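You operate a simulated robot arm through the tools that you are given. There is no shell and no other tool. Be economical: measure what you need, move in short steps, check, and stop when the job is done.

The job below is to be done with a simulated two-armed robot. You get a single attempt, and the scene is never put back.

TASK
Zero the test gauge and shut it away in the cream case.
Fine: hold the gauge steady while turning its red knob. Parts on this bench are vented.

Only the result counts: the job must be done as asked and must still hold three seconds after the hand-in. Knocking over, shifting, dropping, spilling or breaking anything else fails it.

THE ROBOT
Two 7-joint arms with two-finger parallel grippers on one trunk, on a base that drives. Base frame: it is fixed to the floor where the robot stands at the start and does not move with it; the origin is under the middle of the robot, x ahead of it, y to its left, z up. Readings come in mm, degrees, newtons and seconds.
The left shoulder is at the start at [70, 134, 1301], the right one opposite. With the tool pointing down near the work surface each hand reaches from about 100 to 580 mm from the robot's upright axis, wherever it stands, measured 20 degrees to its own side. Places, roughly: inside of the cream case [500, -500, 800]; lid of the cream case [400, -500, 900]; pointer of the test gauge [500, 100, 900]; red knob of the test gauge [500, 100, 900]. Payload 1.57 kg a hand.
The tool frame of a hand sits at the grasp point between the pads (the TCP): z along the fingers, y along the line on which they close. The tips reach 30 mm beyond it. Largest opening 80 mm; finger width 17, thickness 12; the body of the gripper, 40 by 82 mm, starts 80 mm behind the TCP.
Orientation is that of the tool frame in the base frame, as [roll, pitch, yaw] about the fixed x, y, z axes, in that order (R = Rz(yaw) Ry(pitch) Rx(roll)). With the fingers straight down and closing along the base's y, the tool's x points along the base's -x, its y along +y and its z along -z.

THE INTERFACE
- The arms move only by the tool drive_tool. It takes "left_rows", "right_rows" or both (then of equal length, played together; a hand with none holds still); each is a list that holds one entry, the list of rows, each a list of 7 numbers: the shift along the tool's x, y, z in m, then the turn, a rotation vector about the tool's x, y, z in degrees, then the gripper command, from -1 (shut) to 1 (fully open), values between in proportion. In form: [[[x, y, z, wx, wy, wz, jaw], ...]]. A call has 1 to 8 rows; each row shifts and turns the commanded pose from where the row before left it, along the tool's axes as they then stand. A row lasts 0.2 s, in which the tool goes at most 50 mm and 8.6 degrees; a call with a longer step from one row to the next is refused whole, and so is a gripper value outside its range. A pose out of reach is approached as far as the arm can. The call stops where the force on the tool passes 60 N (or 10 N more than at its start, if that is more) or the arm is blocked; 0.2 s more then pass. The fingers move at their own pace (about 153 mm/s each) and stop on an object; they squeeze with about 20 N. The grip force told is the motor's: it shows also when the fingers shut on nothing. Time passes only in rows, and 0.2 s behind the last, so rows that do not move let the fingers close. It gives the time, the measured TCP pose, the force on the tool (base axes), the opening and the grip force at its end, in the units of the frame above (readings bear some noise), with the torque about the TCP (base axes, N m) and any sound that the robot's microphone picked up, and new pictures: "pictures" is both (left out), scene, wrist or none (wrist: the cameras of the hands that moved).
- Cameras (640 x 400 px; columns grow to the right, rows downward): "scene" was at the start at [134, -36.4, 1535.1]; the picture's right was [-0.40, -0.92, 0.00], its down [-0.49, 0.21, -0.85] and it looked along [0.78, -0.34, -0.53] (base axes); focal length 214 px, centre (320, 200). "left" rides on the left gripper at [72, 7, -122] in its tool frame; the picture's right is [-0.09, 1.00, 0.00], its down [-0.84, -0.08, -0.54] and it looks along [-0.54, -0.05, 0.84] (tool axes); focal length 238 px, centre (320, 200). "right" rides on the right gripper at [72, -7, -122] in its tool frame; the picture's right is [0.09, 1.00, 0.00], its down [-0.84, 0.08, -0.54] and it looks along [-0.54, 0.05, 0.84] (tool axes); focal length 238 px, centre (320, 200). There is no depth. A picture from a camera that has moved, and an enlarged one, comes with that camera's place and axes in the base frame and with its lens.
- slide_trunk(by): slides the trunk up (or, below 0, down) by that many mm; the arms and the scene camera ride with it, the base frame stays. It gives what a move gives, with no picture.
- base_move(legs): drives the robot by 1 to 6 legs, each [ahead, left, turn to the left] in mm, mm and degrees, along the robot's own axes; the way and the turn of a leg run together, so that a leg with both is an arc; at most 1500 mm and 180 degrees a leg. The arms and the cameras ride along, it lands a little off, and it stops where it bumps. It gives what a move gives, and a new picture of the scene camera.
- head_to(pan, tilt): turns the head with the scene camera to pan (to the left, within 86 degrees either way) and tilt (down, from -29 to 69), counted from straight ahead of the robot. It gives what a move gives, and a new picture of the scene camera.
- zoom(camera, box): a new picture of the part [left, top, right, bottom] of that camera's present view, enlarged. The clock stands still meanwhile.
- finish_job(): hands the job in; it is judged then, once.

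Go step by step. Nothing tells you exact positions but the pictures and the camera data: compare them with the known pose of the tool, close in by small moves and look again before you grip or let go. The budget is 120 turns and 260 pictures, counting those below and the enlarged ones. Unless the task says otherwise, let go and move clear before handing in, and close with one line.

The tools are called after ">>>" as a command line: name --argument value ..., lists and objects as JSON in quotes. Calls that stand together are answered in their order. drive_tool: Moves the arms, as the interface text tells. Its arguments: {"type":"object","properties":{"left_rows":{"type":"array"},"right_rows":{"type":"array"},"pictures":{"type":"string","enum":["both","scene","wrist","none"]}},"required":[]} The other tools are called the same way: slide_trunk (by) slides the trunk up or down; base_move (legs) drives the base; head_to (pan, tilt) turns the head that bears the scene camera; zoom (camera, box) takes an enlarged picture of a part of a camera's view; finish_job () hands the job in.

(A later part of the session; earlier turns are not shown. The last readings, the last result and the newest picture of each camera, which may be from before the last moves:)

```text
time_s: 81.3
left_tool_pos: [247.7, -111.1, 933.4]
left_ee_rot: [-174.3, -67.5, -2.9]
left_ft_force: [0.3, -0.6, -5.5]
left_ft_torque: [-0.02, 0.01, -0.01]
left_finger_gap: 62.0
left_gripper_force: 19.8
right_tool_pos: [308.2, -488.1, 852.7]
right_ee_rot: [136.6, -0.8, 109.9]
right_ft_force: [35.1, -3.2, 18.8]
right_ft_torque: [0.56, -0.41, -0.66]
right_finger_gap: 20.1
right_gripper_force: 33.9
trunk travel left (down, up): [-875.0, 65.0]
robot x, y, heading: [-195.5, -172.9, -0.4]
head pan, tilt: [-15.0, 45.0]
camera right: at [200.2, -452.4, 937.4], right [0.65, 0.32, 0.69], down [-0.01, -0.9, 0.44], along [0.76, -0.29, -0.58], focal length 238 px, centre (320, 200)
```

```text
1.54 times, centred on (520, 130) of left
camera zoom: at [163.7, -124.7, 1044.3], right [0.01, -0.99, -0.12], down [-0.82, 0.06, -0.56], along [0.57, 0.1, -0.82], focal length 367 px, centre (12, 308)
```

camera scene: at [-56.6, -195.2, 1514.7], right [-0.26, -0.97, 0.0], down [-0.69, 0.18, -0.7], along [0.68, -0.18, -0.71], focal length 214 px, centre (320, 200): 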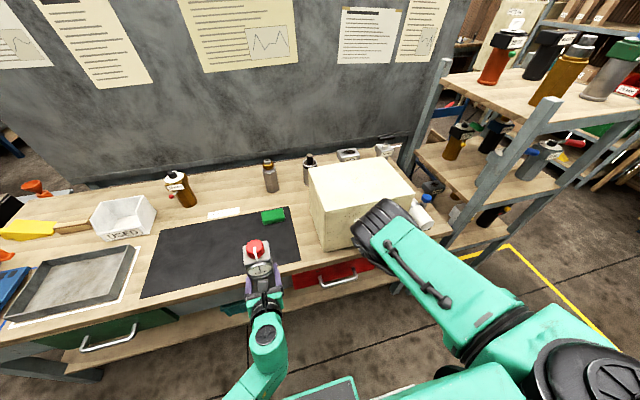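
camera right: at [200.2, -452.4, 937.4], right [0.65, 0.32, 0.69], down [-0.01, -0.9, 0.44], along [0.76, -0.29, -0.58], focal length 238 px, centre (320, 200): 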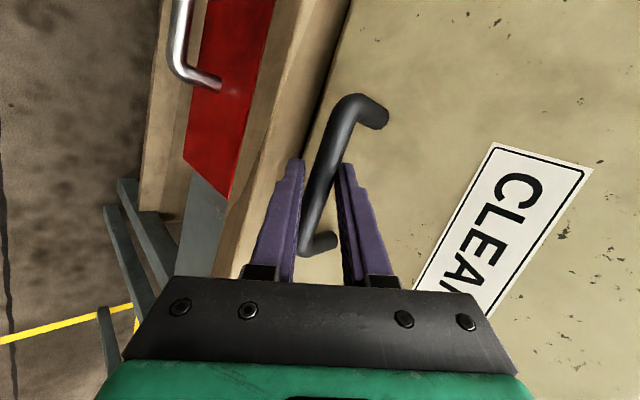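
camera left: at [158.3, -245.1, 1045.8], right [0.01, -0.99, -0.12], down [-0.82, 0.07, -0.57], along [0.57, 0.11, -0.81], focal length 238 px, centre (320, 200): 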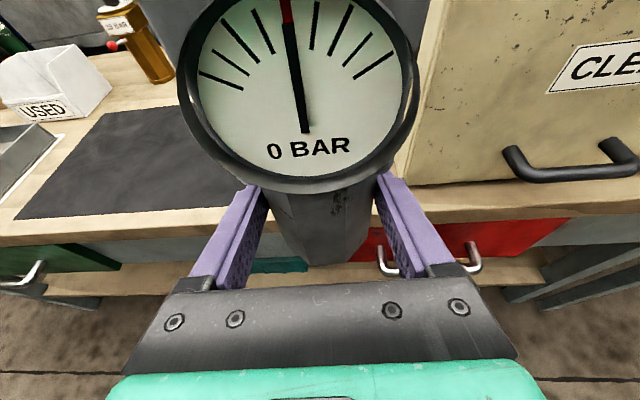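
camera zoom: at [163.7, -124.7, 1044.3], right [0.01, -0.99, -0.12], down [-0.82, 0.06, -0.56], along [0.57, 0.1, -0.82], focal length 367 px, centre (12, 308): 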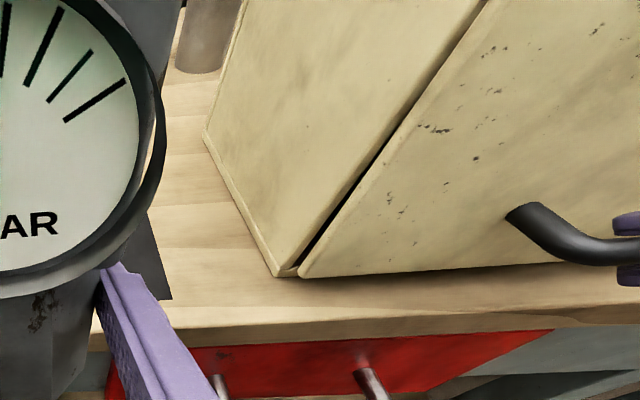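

The handle really moves on an arc about the back top edge: top and front form one L-shaped lid. I now lift it along that arc to about 30°.

>>> drive_tool --right_rows '[[[0.0017, 0.0099, -0.01645, 0, 0, 0, -1], [0.0017, 0.0099, -0.01645, 0, 0, 0, -1], [0.0033, 0.0125, -0.025, 0, 0, 0, -1], [0.0033, 0.0125, -0.025, 0, 0, 0, -1], [0.0017, 0.0165, -0.0228, 0, 0, 0, -1], [0.0017, 0.0165, -0.0228, 0, 0, 0, -1], [0, 0, 0, 0, 0, 0, -1]]]' --pictures "both"

```text
time_s: 82.9
left_tool_pos: [247.9, -110.7, 933.4]
left_ee_rot: [-174.1, -67.5, -3.0]
left_ft_force: [-0.1, 0.6, -5.2]
left_ft_torque: [0.0, 0.03, -0.01]
left_finger_gap: 62.0
left_gripper_force: 19.8
right_tool_pos: [268.9, -487.7, 995.3]
right_ee_rot: [137.5, -1.1, 110.0]
right_ft_force: [15.7, 1.8, -3.4]
right_ft_torque: [0.55, -0.02, -0.34]
right_finger_gap: 20.1
right_gripper_force: 33.8
trunk travel left (down, up): [-875.0, 65.0]
robot x, y, heading: [-200.8, -174.0, 0.2]
head pan, tilt: [-15.0, 45.0]
camera scene: at [-61.3, -195.0, 1514.9], right [-0.26, -0.97, 0.0], down [-0.69, 0.18, -0.7], along [0.68, -0.18, -0.71], focal length 214 px, centre (320, 200)
camera right: at [163.5, -452.5, 1081.1], right [0.66, 0.32, 0.68], down [0.0, -0.9, 0.43], along [0.75, -0.29, -0.6], focal length 238 px, centre (320, 200)
```

scene: 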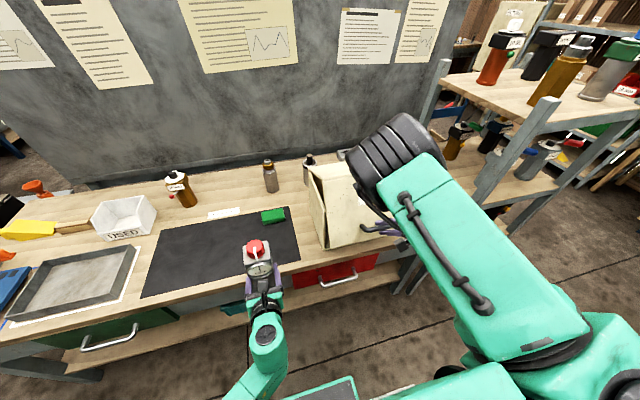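
right: 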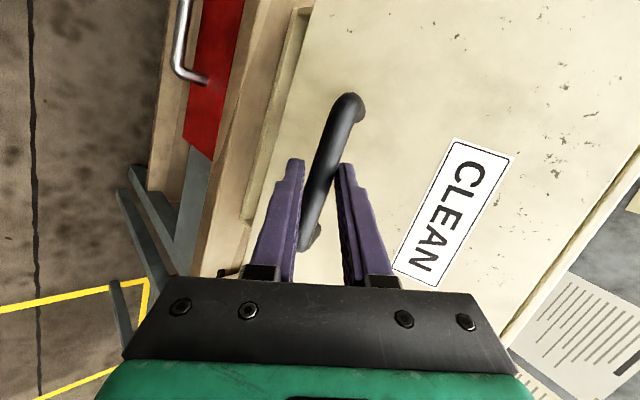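

It follows nicely. I continue along the arc to about 70°.

>>> drive_tool --right_rows '[[[0, 0.02, -0.0198, 0, 0, 0, -1], [0, 0.02, -0.0198, 0, 0, 0, -1], [-0.0017, 0.023, -0.0162, 0, 0, 0, -1], [-0.0017, 0.023, -0.0162, 0, 0, 0, -1], [-0.0033, 0.0252, -0.0122, 0, 0, 0, -1], [-0.0033, 0.0252, -0.0122, 0, 0, 0, -1], [-0.0048, 0.0267, -0.0077, 0, 0, 0, -1], [-0.0048, 0.0267, -0.0077, 0, 0, 0, -1]]]' --pictures "both"

```text
time_s: 84.7
left_tool_pos: [244.4, -112.0, 933.5]
left_ee_rot: [-174.2, -67.9, -3.0]
left_ft_force: [0.1, -0.9, -4.9]
left_ft_torque: [0.0, 0.03, -0.03]
left_finger_gap: 62.0
left_gripper_force: 20.0
right_tool_pos: [331.3, -488.2, 1207.9]
right_ee_rot: [137.3, -0.9, 109.8]
right_ft_force: [-0.8, 4.8, -6.0]
right_ft_torque: [0.13, 0.18, -0.67]
right_finger_gap: 20.1
right_gripper_force: 33.9
trunk travel left (down, up): [-875.0, 65.0]
robot x, y, heading: [-200.4, -171.3, -0.3]
head pan, tilt: [-15.0, 45.0]
camera scene: at [-67.2, -193.9, 1515.5], right [-0.26, -0.97, 0.0], down [-0.68, 0.18, -0.71], along [0.68, -0.19, -0.71], focal length 214 px, centre (320, 200)
camera right: at [227.0, -452.1, 1294.0], right [0.66, 0.32, 0.68], down [-0.01, -0.9, 0.44], along [0.75, -0.29, -0.59], focal length 238 px, centre (320, 200)
```

scene: 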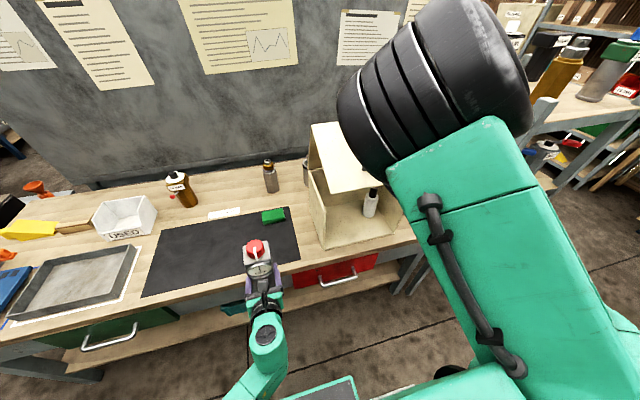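
right: 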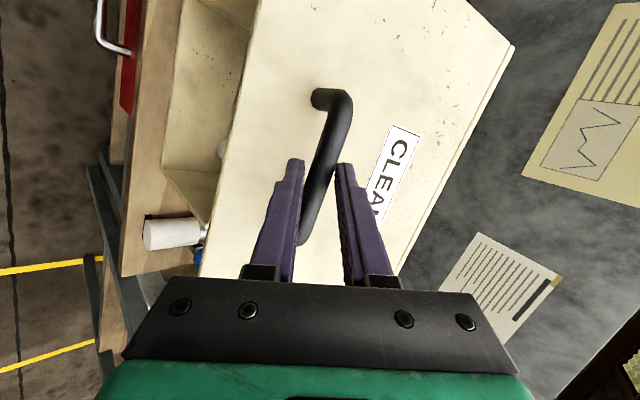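

The lid is open about 70° and something stands inside the case. I zoom in.

>>> zoom --camera "scene" --box '[290, 110, 420, 260]'

>>> zoom --camera "left" --box '[400, 0, 640, 200]'

```text
2.67 times, centred on (355, 185) of scene
camera zoom: at [-67.2, -193.9, 1515.5], right [-0.26, -0.97, 0.0], down [-0.68, 0.18, -0.71], along [0.68, -0.19, -0.71], focal length 572 px, centre (227, 240)
```

zoom: 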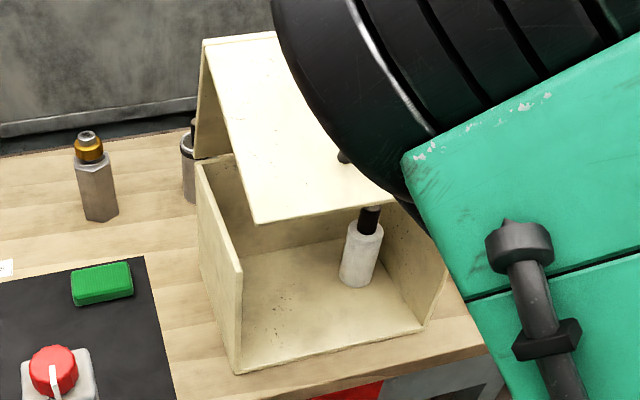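

```text
2.00 times, centred on (520, 100) of left
camera zoom: at [159.2, -124.9, 1045.4], right [0.01, -0.99, -0.12], down [-0.82, 0.07, -0.57], along [0.57, 0.1, -0.81], focal length 477 px, centre (-80, 400)
```

zoom: 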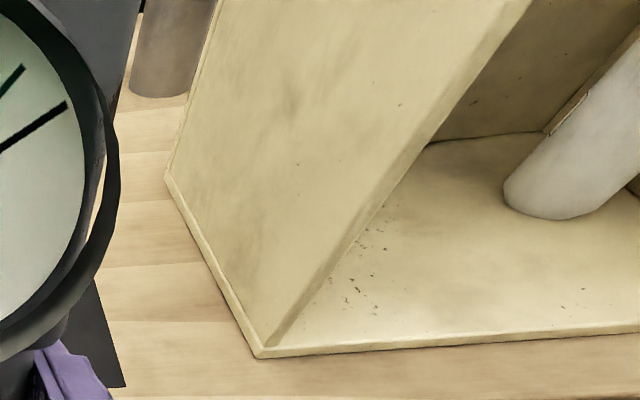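

The case has a floor, sides and back, a white bottle stands inside at about [495, −587], and its left half is free. I try opening the lid further, past its balance point, so it may stay open.

>>> drive_tool --right_rows '[[[-0.0062, 0.0273, -0.0031, 0, 0, 0, -1], [-0.0062, 0.0273, -0.0031, 0, 0, 0, -1], [-0.0074, 0.0271, 0.0017, 0, 0, 0, -1], [-0.0074, 0.0271, 0.0017, 0, 0, 0, -1], [0, 0, 0, 0, 0, 0, -1]]]' --pictures "both"

```text
time_s: 85.9
left_tool_pos: [242.1, -110.5, 936.2]
left_ee_rot: [-174.2, -67.9, -3.0]
left_ft_force: [-0.5, -0.6, -5.0]
left_ft_torque: [-0.01, 0.04, -0.01]
left_finger_gap: 61.8
left_gripper_force: 19.9
right_tool_pos: [384.2, -489.3, 1262.4]
right_ee_rot: [136.9, -1.1, 110.0]
right_ft_force: [-2.1, 1.9, 5.2]
right_ft_torque: [1.27, -0.12, 0.02]
right_finger_gap: 20.2
right_gripper_force: 33.5
right hand out of reach, approached as far as the arm can: row 3, 4
trunk travel left (down, up): [-875.0, 65.0]
robot x, y, heading: [-203.7, -174.1, -0.1]
head pan, tilt: [-15.0, 45.0]
camera scene: at [-70.1, -194.1, 1515.9], right [-0.26, -0.97, 0.0], down [-0.68, 0.18, -0.71], along [0.68, -0.19, -0.71], focal length 214 px, centre (320, 200)
camera right: at [277.9, -452.3, 1347.9], right [0.66, 0.32, 0.68], down [-0.01, -0.9, 0.44], along [0.75, -0.29, -0.59], focal length 238 px, centre (320, 200)
```

scene: 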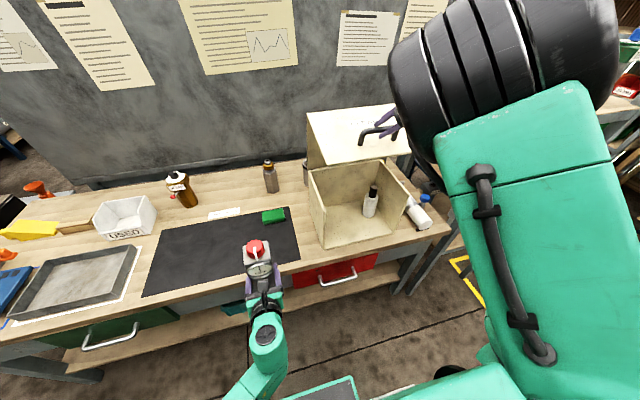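
right: 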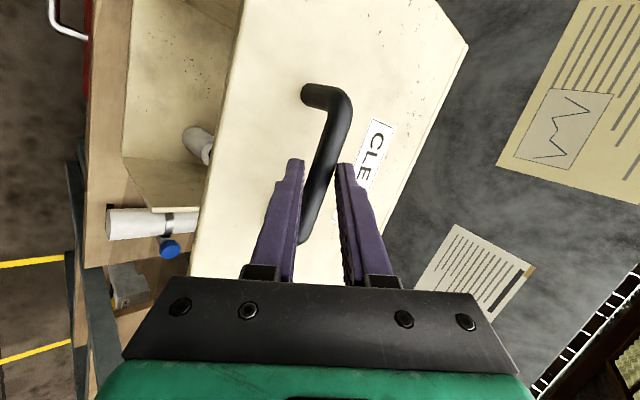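

The lid is at about 83° and the arm reports its limit in this hand orientation. I flatten the hand pitch a bit and try to go on along the arc.

>>> drive_tool --right_rows '[[[0, 0, 0, -7.8, -2, -2, -1], [0, 0, 0, -7.8, -2, -2, -1], [-0.006, 0.017, 0.001, 0, 0, 0, -1], [0, 0, 0, 0, 0, 0, -1]]]' --pictures "none"

```text
time_s: 86.9
left_tool_pos: [245.8, -111.3, 932.4]
left_ee_rot: [-174.3, -67.7, -2.9]
left_ft_force: [0.7, -0.2, -4.8]
left_ft_torque: [-0.01, 0.03, -0.01]
left_finger_gap: 62.1
left_gripper_force: 20.0
right_tool_pos: [400.3, -489.2, 1273.6]
right_ee_rot: [121.9, 4.6, 109.5]
right_ft_force: [3.1, 6.1, -9.3]
right_ft_torque: [0.58, 0.17, -0.26]
right_finger_gap: 20.0
right_gripper_force: 34.2
trunk travel left (down, up): [-875.0, 65.0]
robot x, y, heading: [-196.7, -176.1, -0.1]
head pan, tilt: [-15.0, 45.0]
```

Flattening helped. I continue along the arc to about 106°.

>>> drive_tool --right_rows '[[[-0.0092, 0.0237, 0.0119, 0, 0, 0, -1], [-0.0092, 0.0237, 0.0119, 0, 0, 0, -1], [-0.0096, 0.021, 0.0161, 0, 0, 0, -1], [-0.0096, 0.021, 0.0161, 0, 0, 0, -1], [0, 0, 0, 0, 0, 0, -1]]]' --pictures "both"

```text
time_s: 88.0
left_tool_pos: [237.7, -111.4, 937.5]
left_ee_rot: [-174.1, -68.0, -3.1]
left_ft_force: [0.0, 0.2, -4.4]
left_ft_torque: [-0.04, 0.03, 0.01]
left_finger_gap: 61.9
left_gripper_force: 19.5
right_tool_pos: [476.0, -489.5, 1312.8]
right_ee_rot: [122.8, 3.7, 109.7]
right_ft_force: [-18.6, 2.9, -0.7]
right_ft_torque: [1.18, 0.19, 0.45]
right_finger_gap: 19.9
right_gripper_force: 33.9
right hand out of reach, approached as far as the arm can: row 4
trunk travel left (down, up): [-875.0, 65.0]
robot x, y, heading: [-198.3, -171.4, -0.1]
head pan, tilt: [-15.0, 45.0]
stopped in row 5 (right hand): the force on the tool passed its limit (the readings are from after the stop); the commanded pose is now the measured one
camera scene: at [-78.0, -194.2, 1516.8], right [-0.26, -0.96, 0.0], down [-0.68, 0.19, -0.71], along [0.69, -0.19, -0.7], focal length 214 px, centre (320, 200)
camera right: at [350.5, -455.1, 1367.3], right [0.46, 0.32, 0.83], down [-0.12, -0.9, 0.41], along [0.88, -0.28, -0.38], focal length 238 px, centre (320, 200)
```

scene: 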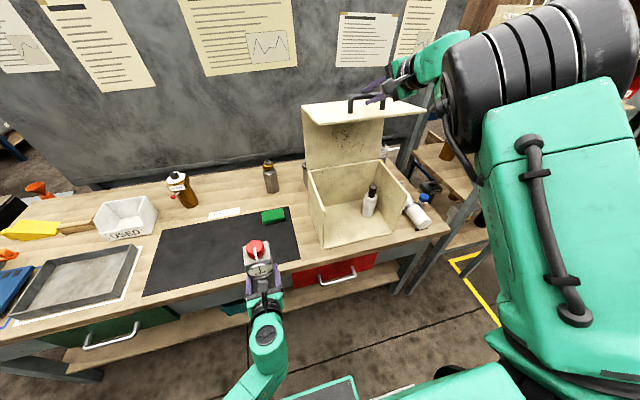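
right: 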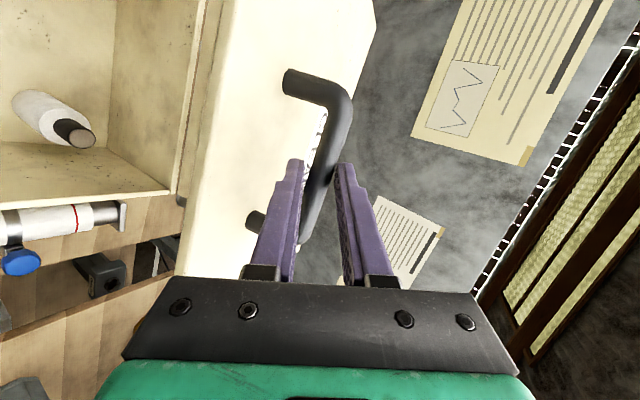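

The lid has reached its stop at about 102°. I loosen the fingers a little to see whether it stays there.

>>> drive_tool --right_rows '[[[0, 0, 0, 0, 0, 0, -0.4], [0, 0, 0, 0, 0, 0, -0.35], [0, 0, 0, 0, 0, 0, -0.35], [0, 0, 0, 0, 0, 0, -0.35]]]' --pictures "wrist"

```text
time_s: 89.0
left_tool_pos: [243.7, -111.9, 935.5]
left_ee_rot: [-174.1, -67.7, -3.2]
left_ft_force: [0.5, 0.8, -5.5]
left_ft_torque: [0.03, 0.04, -0.01]
left_finger_gap: 61.8
left_gripper_force: 19.5
right_tool_pos: [485.2, -491.3, 1307.8]
right_ee_rot: [122.9, 3.8, 109.6]
right_ft_force: [-0.3, 0.3, -1.8]
right_ft_torque: [0.0, -0.02, 0.01]
right_finger_gap: 25.8
right_gripper_force: 0.1
trunk travel left (down, up): [-875.0, 65.0]
robot x, y, heading: [-200.6, -171.4, -0.1]
head pan, tilt: [-15.0, 45.0]
camera right: at [360.4, -456.1, 1363.2], right [0.46, 0.32, 0.83], down [-0.12, -0.9, 0.41], along [0.88, -0.29, -0.38], focal length 238 px, centre (320, 200)
```

right: 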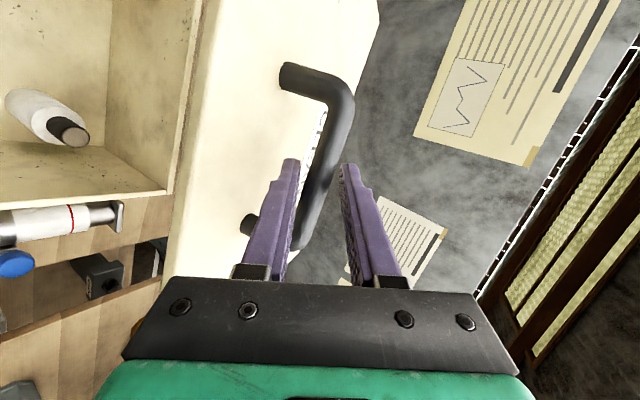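

The bar is free and seems not to push. I open a bit wider and wait to see if the lid drifts.

>>> drive_tool --right_rows '[[[0, 0, 0, 0, 0, 0, -0.1], [0, 0, 0, 0, 0, 0, 0], [0, 0, 0, 0, 0, 0, 0], [0, 0, 0, 0, 0, 0, 0], [0, 0, 0, 0, 0, 0, 0], [0, 0, 0, 0, 0, 0, 0]]]' --pictures "both"

```text
time_s: 90.4
left_tool_pos: [243.9, -112.1, 935.0]
left_ee_rot: [-174.1, -67.8, -3.3]
left_ft_force: [1.0, 0.6, -5.0]
left_ft_torque: [0.01, 0.01, -0.01]
left_finger_gap: 62.1
left_gripper_force: 19.8
right_tool_pos: [484.3, -492.3, 1308.0]
right_ee_rot: [122.9, 3.8, 109.6]
right_ft_force: [0.0, 0.4, 0.5]
right_ft_torque: [0.0, 0.0, 0.04]
right_finger_gap: 40.0
right_gripper_force: 0.0
trunk travel left (down, up): [-875.0, 65.0]
robot x, y, heading: [-201.1, -174.4, -0.2]
head pan, tilt: [-15.0, 45.0]
camera scene: at [-68.9, -195.0, 1515.6], right [-0.26, -0.96, 0.0], down [-0.68, 0.19, -0.71], along [0.68, -0.19, -0.71], focal length 214 px, centre (320, 200)
camera right: at [359.2, -455.8, 1363.7], right [0.46, 0.32, 0.83], down [-0.12, -0.9, 0.41], along [0.88, -0.29, -0.38], focal length 238 px, centre (320, 200)
```

scene: 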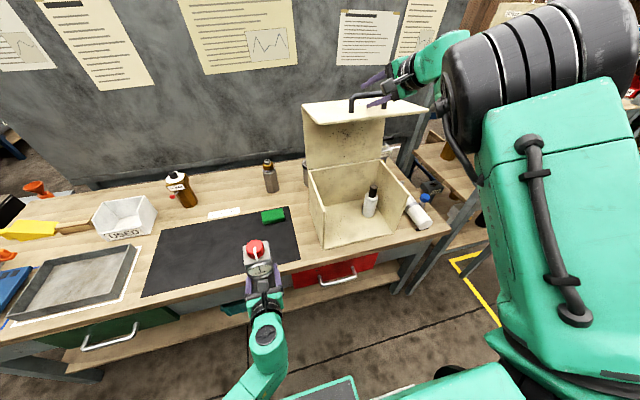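
right: 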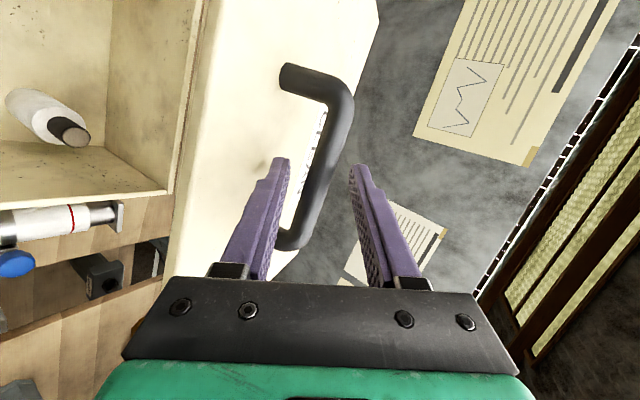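

The lid stays open on its own. I withdraw the right hand from the handle and pull it back.

>>> drive_tool --right_rows '[[[0, 0, -0.03, 0, 0, 0, 0], [0, 0, -0.04, 0, 0, 0, 0], [0, 0, -0.045, 0, 0, 0, 0], [0, 0, -0.045, 0, 0, 0, 0], [0.0125, -0.0178, -0.0305, 0, 0, 0, 0], [0.0125, -0.0178, -0.0305, 0, 0, 0, 0], [0.0125, -0.0178, -0.0305, 0, 0, 0, 0]]]' --pictures "scene"

```text
time_s: 92.0
left_tool_pos: [242.2, -110.7, 934.2]
left_ee_rot: [-174.1, -67.8, -3.1]
left_ft_force: [0.2, 0.1, -5.3]
left_ft_torque: [0.01, 0.05, -0.04]
left_finger_gap: 62.0
left_gripper_force: 20.1
right_tool_pos: [242.1, -531.8, 1398.1]
right_ee_rot: [122.8, 3.6, 109.6]
right_ft_force: [0.5, 0.4, -0.6]
right_ft_torque: [-0.02, -0.02, -0.02]
right_finger_gap: 39.9
right_gripper_force: 0.0
trunk travel left (down, up): [-875.0, 65.0]
robot x, y, heading: [-197.2, -174.1, -0.2]
head pan, tilt: [-15.0, 45.0]
camera scene: at [-70.6, -194.8, 1515.7], right [-0.26, -0.96, 0.0], down [-0.68, 0.19, -0.71], along [0.68, -0.19, -0.71], focal length 214 px, centre (320, 200)
```

scene: 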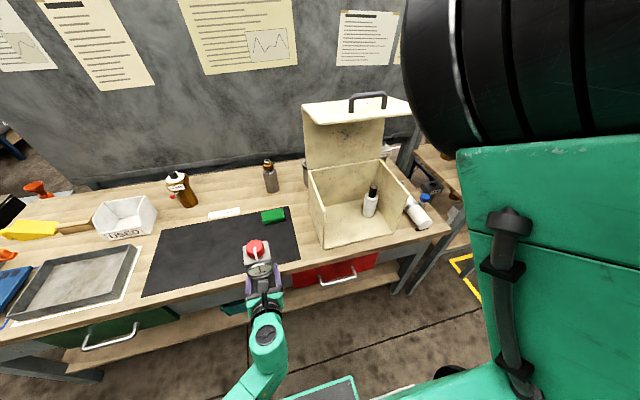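

I drive right so the gauge lines up with the free left half of the case, staying back for now.

>>> base_move --legs '[[0, -220, 0]]'

>>> drive_tool --left_rows '[[[0, 0.028, 0, 0, 0, 0, -1], [0, 0.028, 0, 0, 0, 0, -1], [0, 0.028, 0, 0, 0, 0, -1], [0, 0, 0, 0, 0, 0, -1]]]' --pictures "both"

```text
time_s: 93.7
left_tool_pos: [243.3, -330.0, 934.2]
left_ee_rot: [-174.4, -67.8, -3.0]
left_ft_force: [-0.1, 0.6, -5.4]
left_ft_torque: [0.01, 0.01, 0.0]
left_finger_gap: 61.8
left_gripper_force: 19.9
right_tool_pos: [242.5, -749.1, 1399.1]
right_ee_rot: [123.0, 3.8, 109.6]
right_ft_force: [0.6, 0.6, -0.2]
right_ft_torque: [-0.04, 0.03, 0.01]
right_finger_gap: 40.2
right_gripper_force: 0.1
trunk travel left (down, up): [-875.0, 65.0]
robot x, y, heading: [-201.6, -395.4, -0.2]
head pan, tilt: [-15.0, 45.0]
camera scene: at [-69.6, -412.0, 1515.6], right [-0.26, -0.96, 0.0], down [-0.68, 0.18, -0.71], along [0.68, -0.19, -0.71], focal length 214 px, centre (320, 200)
```

scene: 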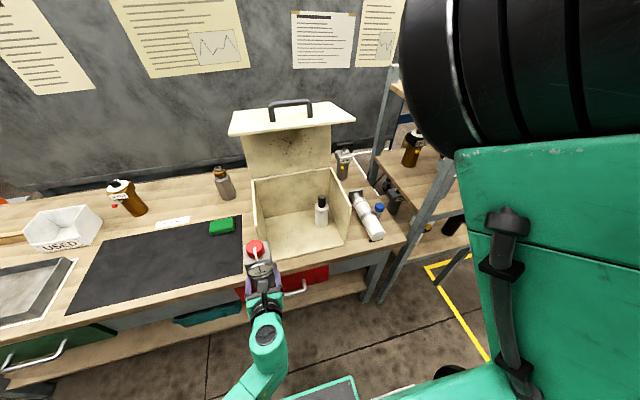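

```text
time_s: 94.7
left_tool_pos: [246.0, -416.6, 931.7]
left_ee_rot: [-174.0, -67.8, -3.2]
left_ft_force: [-0.1, 0.1, -5.2]
left_ft_torque: [-0.01, 0.03, 0.03]
left_finger_gap: 62.1
left_gripper_force: 19.8
right_tool_pos: [243.2, -754.2, 1397.6]
right_ee_rot: [122.9, 3.6, 109.6]
right_ft_force: [0.7, 0.8, 0.7]
right_ft_torque: [0.01, -0.02, 0.0]
right_finger_gap: 40.2
right_gripper_force: 0.1
trunk travel left (down, up): [-875.0, 65.0]
robot x, y, heading: [-201.0, -400.0, -0.1]
head pan, tilt: [-15.0, 45.0]
camera scene: at [-69.7, -415.7, 1515.6], right [-0.26, -0.96, 0.0], down [-0.68, 0.19, -0.71], along [0.68, -0.19, -0.71], focal length 214 px, centre (320, 200)
camera left: at [160.1, -430.4, 1041.7], right [0.0, -0.99, -0.12], down [-0.82, 0.07, -0.57], along [0.57, 0.1, -0.81], focal length 238 px, centre (320, 200)
```

scene: 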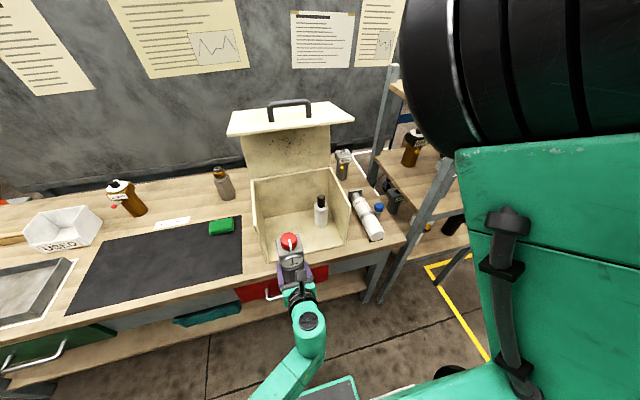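
left: 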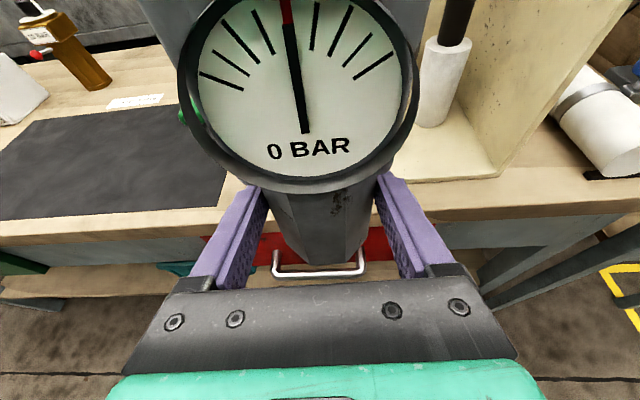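

Aligned at y≈−416. I straighten the gauge and drive forward to bring it over the case floor.

>>> drive_tool --left_rows '[[[0, 0, 0, -3.0, 1.2, -1.2, -1], [0, 0, 0, 0, 0, 0, -1]]]' --pictures "none"

>>> base_move --legs '[[170, 0, 0]]'

>>> zoom --camera "left" --box '[0, 0, 640, 400]'

```text
time_s: 95.2
left_tool_pos: [244.4, -417.9, 930.2]
left_ee_rot: [-179.9, -69.0, -0.1]
left_ft_force: [-0.8, -0.5, -4.9]
left_ft_torque: [0.03, 0.03, 0.02]
left_finger_gap: 62.2
left_gripper_force: 19.7
right_tool_pos: [242.8, -752.9, 1396.9]
right_ee_rot: [122.8, 3.6, 109.5]
right_ft_force: [0.3, -0.2, 0.3]
right_ft_torque: [0.04, -0.01, 0.0]
right_finger_gap: 39.8
right_gripper_force: 0.0
trunk travel left (down, up): [-875.0, 65.0]
robot x, y, heading: [-195.6, -388.5, -0.2]
head pan, tilt: [-15.0, 45.0]
```

```text
time_s: 96.7
left_tool_pos: [411.2, -415.8, 932.8]
left_ee_rot: [180.0, -69.2, -0.2]
left_ft_force: [-0.9, 0.1, -5.5]
left_ft_torque: [-0.02, 0.0, 0.01]
left_finger_gap: 61.8
left_gripper_force: 20.3
right_tool_pos: [409.2, -753.4, 1398.4]
right_ee_rot: [122.9, 3.8, 109.6]
right_ft_force: [-1.3, -0.5, -0.7]
right_ft_torque: [0.02, 0.02, -0.03]
right_finger_gap: 40.2
right_gripper_force: 0.0
trunk travel left (down, up): [-875.0, 65.0]
robot x, y, heading: [-30.5, -394.6, 0.1]
head pan, tilt: [-15.0, 45.0]
camera scene: at [96.3, -416.3, 1516.0], right [-0.26, -0.97, 0.0], down [-0.68, 0.19, -0.71], along [0.68, -0.19, -0.71], focal length 214 px, centre (320, 200)
```

scene: 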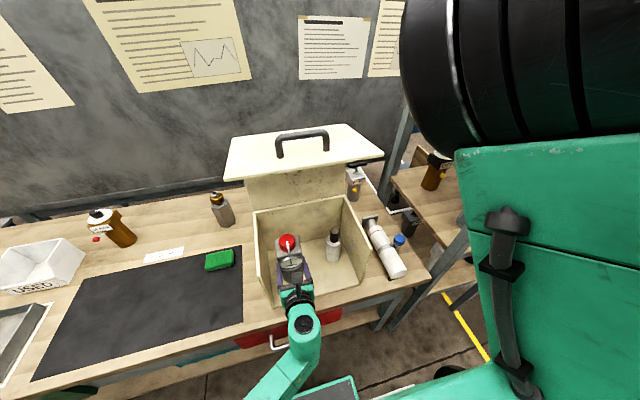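

```text
1.00 times, centred on (320, 200) of left
camera zoom: at [324.6, -422.5, 1041.2], right [-0.03, -1.0, -0.09], down [-0.8, 0.08, -0.59], along [0.59, 0.05, -0.8], focal length 238 px, centre (320, 200)
```

zoom: 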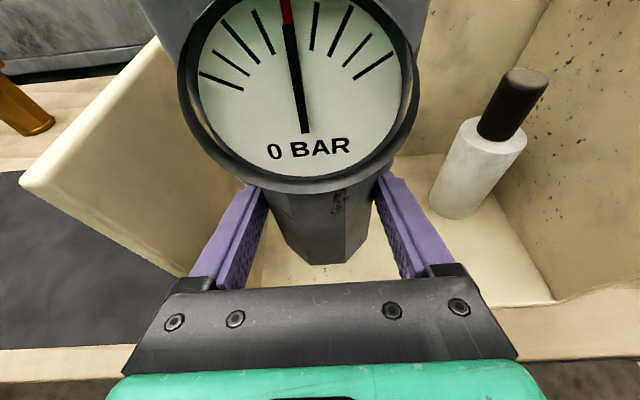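

The gauge is over the free part of the floor, clear of the bottle. I move it forward and down to just above the floor.

>>> drive_tool --left_rows '[[[-0.01725, 0, 0.02135, 0, 0, 0, -1], [-0.01725, 0, 0.02135, 0, 0, 0, -1], [-0.01725, 0, 0.02135, 0, 0, 0, -1], [-0.01725, 0, 0.02135, 0, 0, 0, -1], [0, 0, 0, 0, 0, 0, -1]]]' --pictures "both"

```text
time_s: 97.9
left_tool_pos: [468.7, -416.6, 836.4]
left_ee_rot: [-179.8, -69.0, 0.0]
left_ft_force: [-0.1, -0.4, -4.6]
left_ft_torque: [0.05, 0.0, 0.02]
left_finger_gap: 62.3
left_gripper_force: 20.4
right_tool_pos: [412.9, -753.5, 1397.4]
right_ee_rot: [122.9, 3.5, 109.5]
right_ft_force: [-0.7, -0.2, -0.5]
right_ft_torque: [0.03, 0.0, -0.01]
right_finger_gap: 40.2
right_gripper_force: 0.0
trunk travel left (down, up): [-875.0, 65.0]
robot x, y, heading: [-32.5, -394.4, -0.2]
head pan, tilt: [-15.0, 45.0]
camera scene: at [99.8, -416.3, 1515.6], right [-0.26, -0.97, 0.0], down [-0.68, 0.19, -0.71], along [0.68, -0.19, -0.71], focal length 214 px, centre (320, 200)
camera left: at [382.3, -422.5, 945.4], right [-0.03, -1.0, -0.09], down [-0.81, 0.08, -0.59], along [0.59, 0.05, -0.8], focal length 238 px, centre (320, 200)
```

scene: 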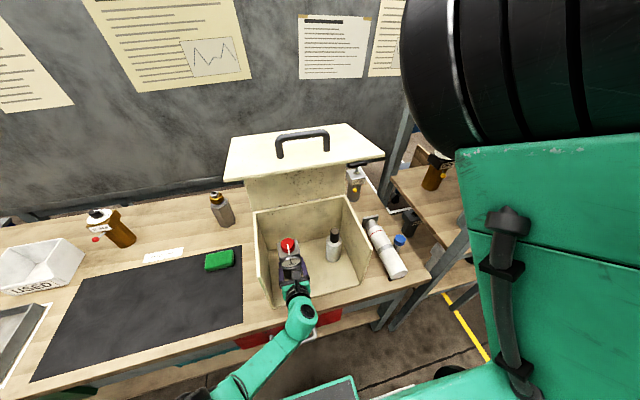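
left: 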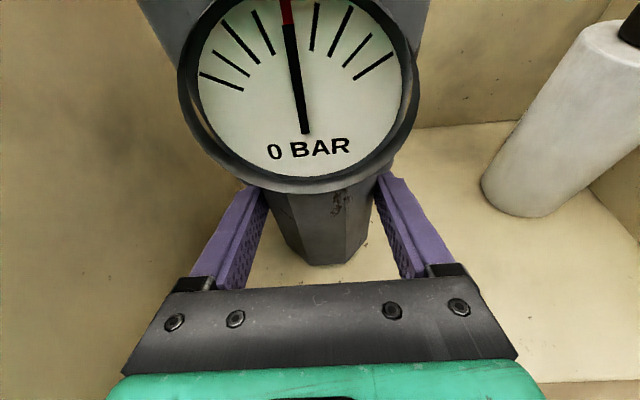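

I lower gently in small steps and watch the force.

>>> drive_tool --left_rows '[[[-0.0028, 0, 0.0011, 0, 0, 0, -1], [-0.0028, 0, 0.0011, 0, 0, 0, -1], [-0.0028, 0, 0.0011, 0, 0, 0, -1], [0, 0, 0, 0, 0, 0, -1]]]' --pictures "none"

>>> drive_tool --left_rows '[[[-0.0019, 0, 0.0007, 0, 0, 0, -1], [0, 0, 0, 0, 0, 0, -1]]]' --pictures "none"

```text
time_s: 98.9
left_tool_pos: [470.6, -416.0, 827.9]
left_ee_rot: [-179.9, -69.2, 0.0]
left_ft_force: [6.5, 1.1, 15.3]
left_ft_torque: [0.03, -0.05, -0.03]
left_finger_gap: 61.8
left_gripper_force: 19.5
right_tool_pos: [411.2, -752.6, 1399.3]
right_ee_rot: [122.7, 3.7, 109.5]
right_ft_force: [0.3, 0.5, 0.2]
right_ft_torque: [-0.02, -0.02, 0.01]
right_finger_gap: 40.0
right_gripper_force: 0.1
trunk travel left (down, up): [-875.0, 65.0]
robot x, y, heading: [-31.9, -392.5, -0.2]
head pan, tilt: [-15.0, 45.0]
```

```text
time_s: 99.5
left_tool_pos: [470.2, -417.1, 825.5]
left_ee_rot: [179.9, -69.2, -0.1]
left_ft_force: [5.7, -1.7, 15.4]
left_ft_torque: [-0.04, -0.16, 0.15]
left_finger_gap: 62.0
left_gripper_force: 19.9
right_tool_pos: [410.7, -752.8, 1397.7]
right_ee_rot: [122.8, 3.6, 109.5]
right_ft_force: [-0.2, -0.5, -0.9]
right_ft_torque: [0.0, 0.02, -0.02]
right_finger_gap: 40.2
right_gripper_force: 0.0
trunk travel left (down, up): [-875.0, 65.0]
robot x, y, heading: [-31.0, -396.5, -0.1]
head pan, tilt: [-15.0, 45.0]
```

The gauge stands on the case floor. I relieve the pressure, open the fingers and back out straight.

>>> drive_tool --left_rows '[[[0.0025, 0, -0.001, 0, 0, 0, -1], [0, 0, 0, 0, 0, 0, 0.8], [0, 0, 0, 0, 0, 0, 1], [0, 0, 0, 0, 0, 0, 1], [-0.005, 0, -0.0237, 0, 0, 0, 1], [-0.005, 0, -0.0237, 0, 0, 0, 1], [-0.005, 0, -0.0237, 0, 0, 0, 1], [-0.005, 0, -0.0237, 0, 0, 0, 1]]]' --pictures "both"

```text
time_s: 101.3
left_tool_pos: [373.3, -415.3, 843.5]
left_ee_rot: [-179.9, -69.1, -0.1]
left_ft_force: [0.2, -0.2, 0.2]
left_ft_torque: [-0.05, 0.0, 0.02]
left_finger_gap: 79.9
left_gripper_force: 0.0
right_tool_pos: [410.6, -752.1, 1398.3]
right_ee_rot: [122.7, 3.7, 109.5]
right_ft_force: [-0.3, 0.2, 0.4]
right_ft_torque: [0.01, -0.01, -0.01]
right_finger_gap: 40.1
right_gripper_force: 0.1
trunk travel left (down, up): [-875.0, 65.0]
robot x, y, heading: [-31.8, -394.0, -0.4]
head pan, tilt: [-15.0, 45.0]
camera scene: at [98.5, -416.1, 1515.8], right [-0.26, -0.97, 0.0], down [-0.68, 0.19, -0.71], along [0.68, -0.19, -0.71], focal length 214 px, centre (320, 200)
camera left: at [285.7, -422.2, 952.8], right [-0.03, -1.0, -0.09], down [-0.81, 0.08, -0.59], along [0.59, 0.05, -0.8], focal length 238 px, centre (320, 200)
```

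scene: 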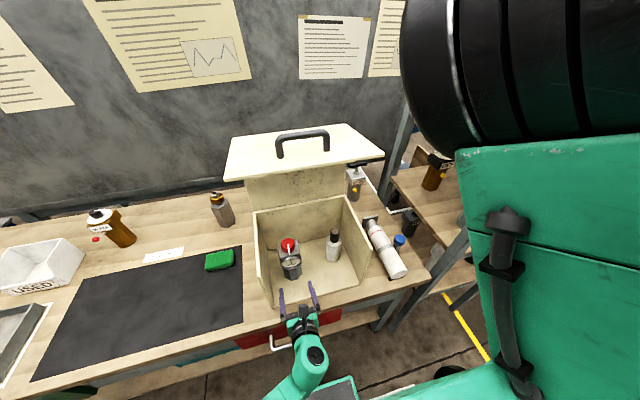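
left: 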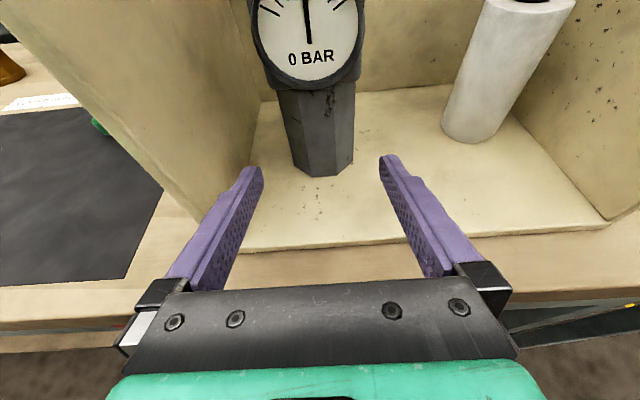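

The gauge stands inside, reading zero, clear of the bottle. I drive back to the pose from which the right hand worked the handle.

>>> base_move --legs '[[-168, 0, 0], [0, 221, 0]]'

>>> drive_tool --left_rows '[[[0, -0.03, 0, 0, 0, 0, 1], [0, -0.03, 0, 0, 0, 0, 1], [0, 0, 0, 0, 0, 0, 1]]]' --right_rows '[[[-0.0125, 0.0178, 0.0305, 0, 0, 0, 0], [-0.0125, 0.0178, 0.0305, 0, 0, 0, 0], [-0.0125, 0.0178, 0.0305, 0, 0, 0, 0]]]' --pictures "both"

```text
time_s: 104.1
left_tool_pos: [207.6, -199.4, 843.2]
left_ee_rot: [-179.5, -68.9, -0.7]
left_ft_force: [-0.1, -0.5, -0.1]
left_ft_torque: [0.02, 0.02, 0.06]
left_finger_gap: 80.0
left_gripper_force: 0.0
right_tool_pos: [244.5, -537.8, 1396.5]
right_ee_rot: [122.8, 3.6, 109.4]
right_ft_force: [-0.1, -0.4, -0.5]
right_ft_torque: [-0.01, -0.02, 0.04]
right_finger_gap: 40.0
right_gripper_force: 0.1
trunk travel left (down, up): [-875.0, 65.0]
robot x, y, heading: [-196.9, -173.8, -0.5]
head pan, tilt: [-15.0, 45.0]
camera scene: at [-67.0, -199.9, 1515.6], right [-0.27, -0.96, 0.0], down [-0.68, 0.19, -0.71], along [0.68, -0.19, -0.71], focal length 214 px, centre (320, 200)
```

scene: 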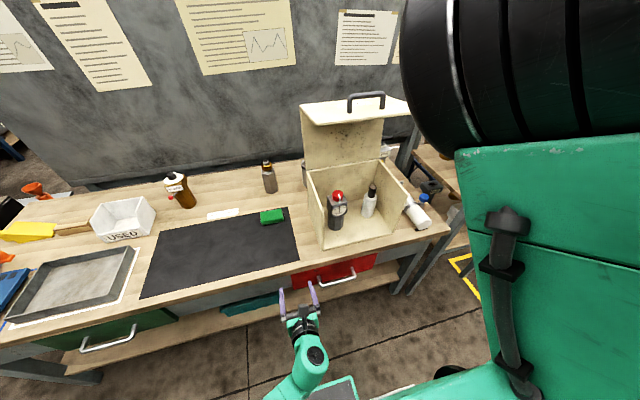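

```text
time_s: 104.9
left_tool_pos: [208.5, -139.3, 843.3]
left_ee_rot: [-179.9, -68.9, -0.4]
left_ft_force: [0.1, 0.2, 0.8]
left_ft_torque: [-0.02, 0.01, -0.01]
left_finger_gap: 80.0
left_gripper_force: 0.0
right_tool_pos: [357.3, -533.9, 1394.8]
right_ee_rot: [123.0, 3.6, 109.4]
right_ft_force: [-1.8, 0.5, 0.8]
right_ft_torque: [-0.01, 0.01, 0.02]
right_finger_gap: 40.0
right_gripper_force: 0.0
trunk travel left (down, up): [-875.0, 65.0]
robot x, y, heading: [-198.7, -173.3, -0.3]
head pan, tilt: [-15.0, 45.0]
camera scene: at [-66.1, -197.1, 1515.5], right [-0.27, -0.96, 0.0], down [-0.68, 0.19, -0.71], along [0.68, -0.19, -0.71], focal length 214 px, centre (320, 200)
camera right: at [233.6, -499.5, 1449.9], right [0.46, 0.32, 0.83], down [-0.12, -0.9, 0.41], along [0.88, -0.29, -0.38], focal length 238 px, centre (320, 200)
camera left: at [120.5, -143.8, 952.2], right [-0.04, -1.0, -0.09], down [-0.81, 0.08, -0.59], along [0.59, 0.05, -0.81], focal length 238 px, centre (320, 200)
```

scene: 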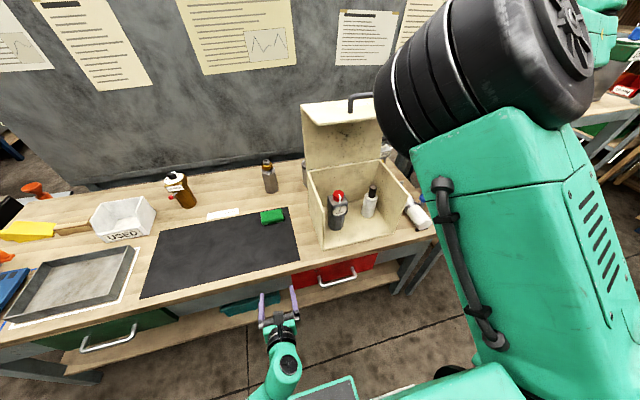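
right: 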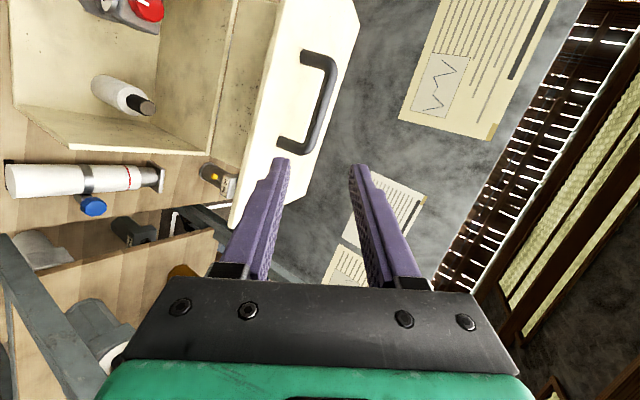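
left: 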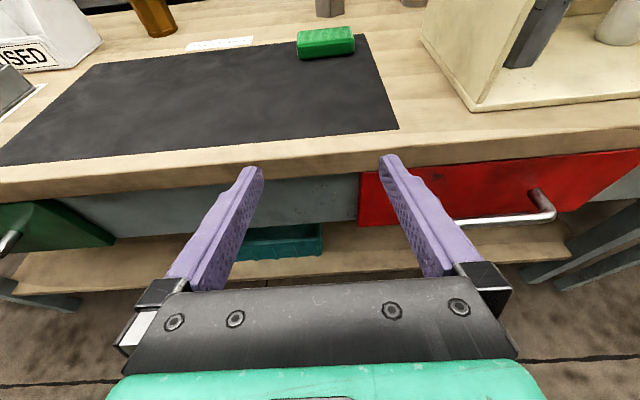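

Same geometry as before. I advance along the fingers back around the bar.

>>> drive_tool --right_rows '[[[0, 0, 0.045, 0, 0, 0, 0], [0, 0, 0.045, 0, 0, 0, 0], [0, 0, 0.035, 0, 0, 0, 0], [0, 0, 0.02, 0, 0, 0, 0], [0, 0, 0, 0, 0, 0, 0]]]' --pictures "wrist"

```text
time_s: 106.1
left_tool_pos: [207.4, -139.0, 843.8]
left_ee_rot: [-179.9, -68.9, -0.4]
left_ft_force: [-0.5, 0.2, 0.6]
left_ft_torque: [-0.01, 0.0, -0.05]
left_finger_gap: 79.9
left_gripper_force: 0.1
right_tool_pos: [473.7, -499.6, 1318.3]
right_ee_rot: [122.9, 3.7, 109.3]
right_ft_force: [-0.1, -0.2, -0.4]
right_ft_torque: [-0.01, -0.02, -0.01]
right_finger_gap: 40.2
right_gripper_force: 0.0
trunk travel left (down, up): [-875.0, 65.0]
robot x, y, heading: [-195.5, -175.1, -0.5]
head pan, tilt: [-15.0, 45.0]
camera right: at [348.6, -463.4, 1372.2], right [0.46, 0.32, 0.83], down [-0.12, -0.9, 0.41], along [0.88, -0.29, -0.38], focal length 238 px, centre (320, 200)
```

right: 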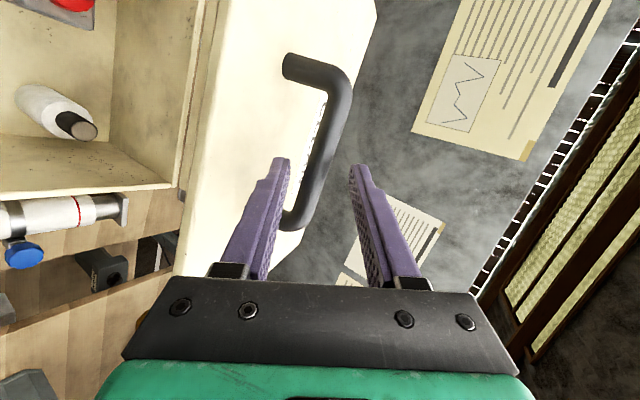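

The bar is between the fingers near its right end; I shift slightly toward its middle and deeper, then close.

>>> drive_tool --right_rows '[[[0.01, 0, 0.012, 0, 0, 0, 0], [0, 0, 0, 0, 0, 0, 0], [0, 0, 0, 0, 0, 0, -1], [0, 0, 0, 0, 0, 0, -1], [0, 0, 0, 0, 0, 0, -1]]]' --pictures "wrist"

```text
time_s: 107.3
left_tool_pos: [207.7, -137.9, 842.4]
left_ee_rot: [180.0, -69.0, -0.3]
left_ft_force: [-0.1, 0.5, 0.4]
left_ft_torque: [0.0, -0.04, 0.02]
left_finger_gap: 79.7
left_gripper_force: 0.0
right_tool_pos: [478.5, -486.7, 1309.2]
right_ee_rot: [122.9, 3.7, 109.4]
right_ft_force: [-0.7, 0.7, -3.4]
right_ft_torque: [0.66, 0.06, -0.46]
right_finger_gap: 20.0
right_gripper_force: 33.4
trunk travel left (down, up): [-875.0, 65.0]
robot x, y, heading: [-197.6, -174.3, -0.3]
head pan, tilt: [-15.0, 45.0]
camera right: at [355.1, -451.2, 1364.7], right [0.46, 0.32, 0.83], down [-0.12, -0.9, 0.41], along [0.88, -0.29, -0.38], focal length 238 px, centre (320, 200)
```

right: 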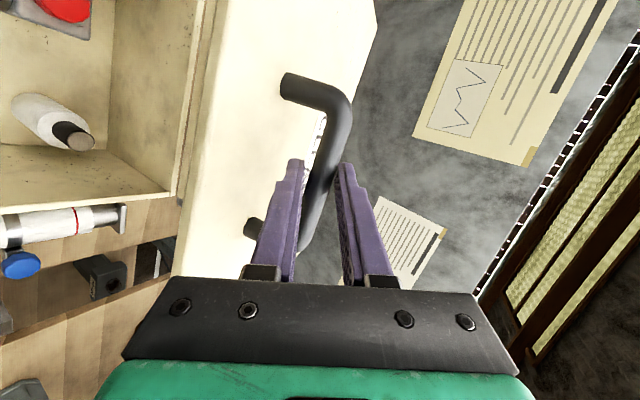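

The bar is gripped. I bring the lid back down along the same arc, first to about 76°.

>>> drive_tool --right_rows '[[[0.0096, -0.0219, -0.0152, 0, 0, 0, -1], [0.0093, -0.0232, -0.013, 0, 0, 0, -1], [0.0091, -0.0244, -0.0109, 0, 0, 0, -1], [0.0088, -0.0254, -0.0087, 7.8, 2, 2, -1], [0.0075, -0.0268, -0.0026, 7.8, 2, 2, -1], [0, 0, 0, 0, 0, 0, -1]]]' --pictures "wrist"

```text
time_s: 108.7
left_tool_pos: [207.1, -138.2, 842.0]
left_ee_rot: [-179.8, -69.2, -0.4]
left_ft_force: [0.7, -0.3, -0.3]
left_ft_torque: [0.03, -0.01, 0.0]
left_finger_gap: 79.7
left_gripper_force: 0.1
right_tool_pos: [360.4, -486.7, 1234.7]
right_ee_rot: [138.7, -1.9, 109.7]
right_ft_force: [0.0, -0.1, 3.3]
right_ft_torque: [0.63, -0.15, -0.48]
right_finger_gap: 20.0
right_gripper_force: 33.9
trunk travel left (down, up): [-875.0, 65.0]
robot x, y, heading: [-197.8, -176.3, -0.3]
head pan, tilt: [-15.0, 45.0]
camera right: at [256.7, -451.6, 1323.7], right [0.68, 0.32, 0.66], down [0.0, -0.9, 0.43], along [0.73, -0.29, -0.62], focal length 238 px, centre (320, 200)
```

right: 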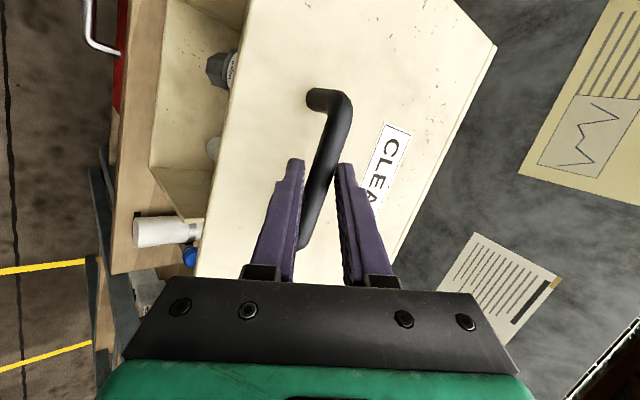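

Low forces; I continue down to about 40°.

>>> drive_tool --right_rows '[[[0.0071, -0.0327, 0.0048, 0, 0, 0, -1], [0.0048, -0.0267, 0.0077, 0, 0, 0, -1], [0.0048, -0.0267, 0.0077, 0, 0, 0, -1], [0.0033, -0.0252, 0.0122, 0, 0, 0, -1], [0.0033, -0.0252, 0.0122, 0, 0, 0, -1], [0.0017, -0.023, 0.0162, 0, 0, 0, -1], [0.0017, -0.023, 0.0162, 0, 0, 0, -1], [0, 0, 0, 0, 0, 0, -1]]]' --pictures "both"

```text
time_s: 110.5
left_tool_pos: [207.8, -139.5, 843.3]
left_ee_rot: [-179.5, -69.0, -0.7]
left_ft_force: [0.5, 0.2, 0.6]
left_ft_torque: [-0.01, -0.02, 0.0]
left_finger_gap: 79.9
left_gripper_force: 0.1
right_tool_pos: [270.6, -486.0, 1055.0]
right_ee_rot: [138.4, -2.1, 109.8]
right_ft_force: [3.1, -8.8, -1.5]
right_ft_torque: [0.41, -0.17, -0.42]
right_finger_gap: 20.1
right_gripper_force: 33.5
trunk travel left (down, up): [-875.0, 65.0]
robot x, y, heading: [-194.5, -171.9, -0.3]
head pan, tilt: [-15.0, 45.0]
camera scene: at [-65.6, -200.3, 1515.4], right [-0.27, -0.96, 0.0], down [-0.68, 0.19, -0.71], along [0.68, -0.19, -0.71], focal length 214 px, centre (320, 200)
camera right: at [167.1, -451.5, 1144.0], right [0.68, 0.32, 0.66], down [0.01, -0.9, 0.43], along [0.73, -0.29, -0.62], focal length 238 px, centre (320, 200)
```

scene: 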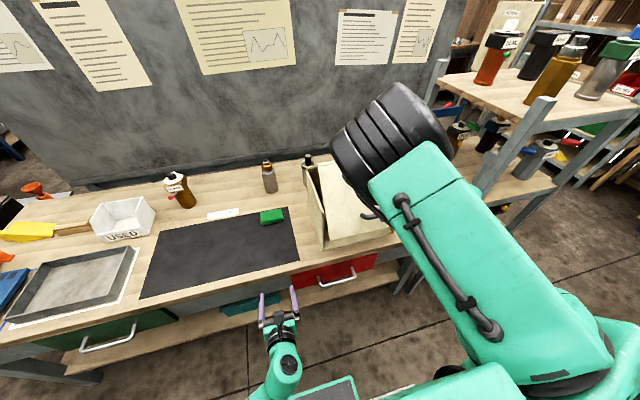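
right: 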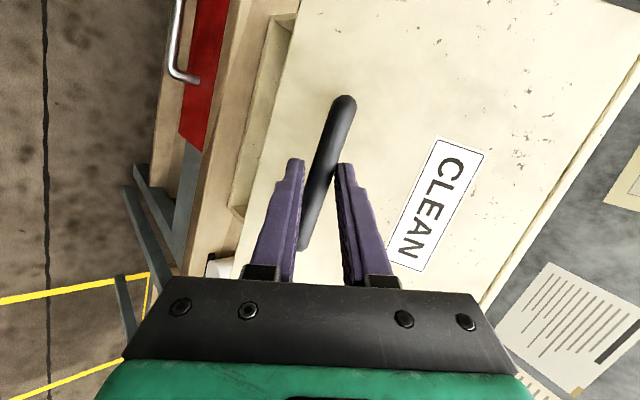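

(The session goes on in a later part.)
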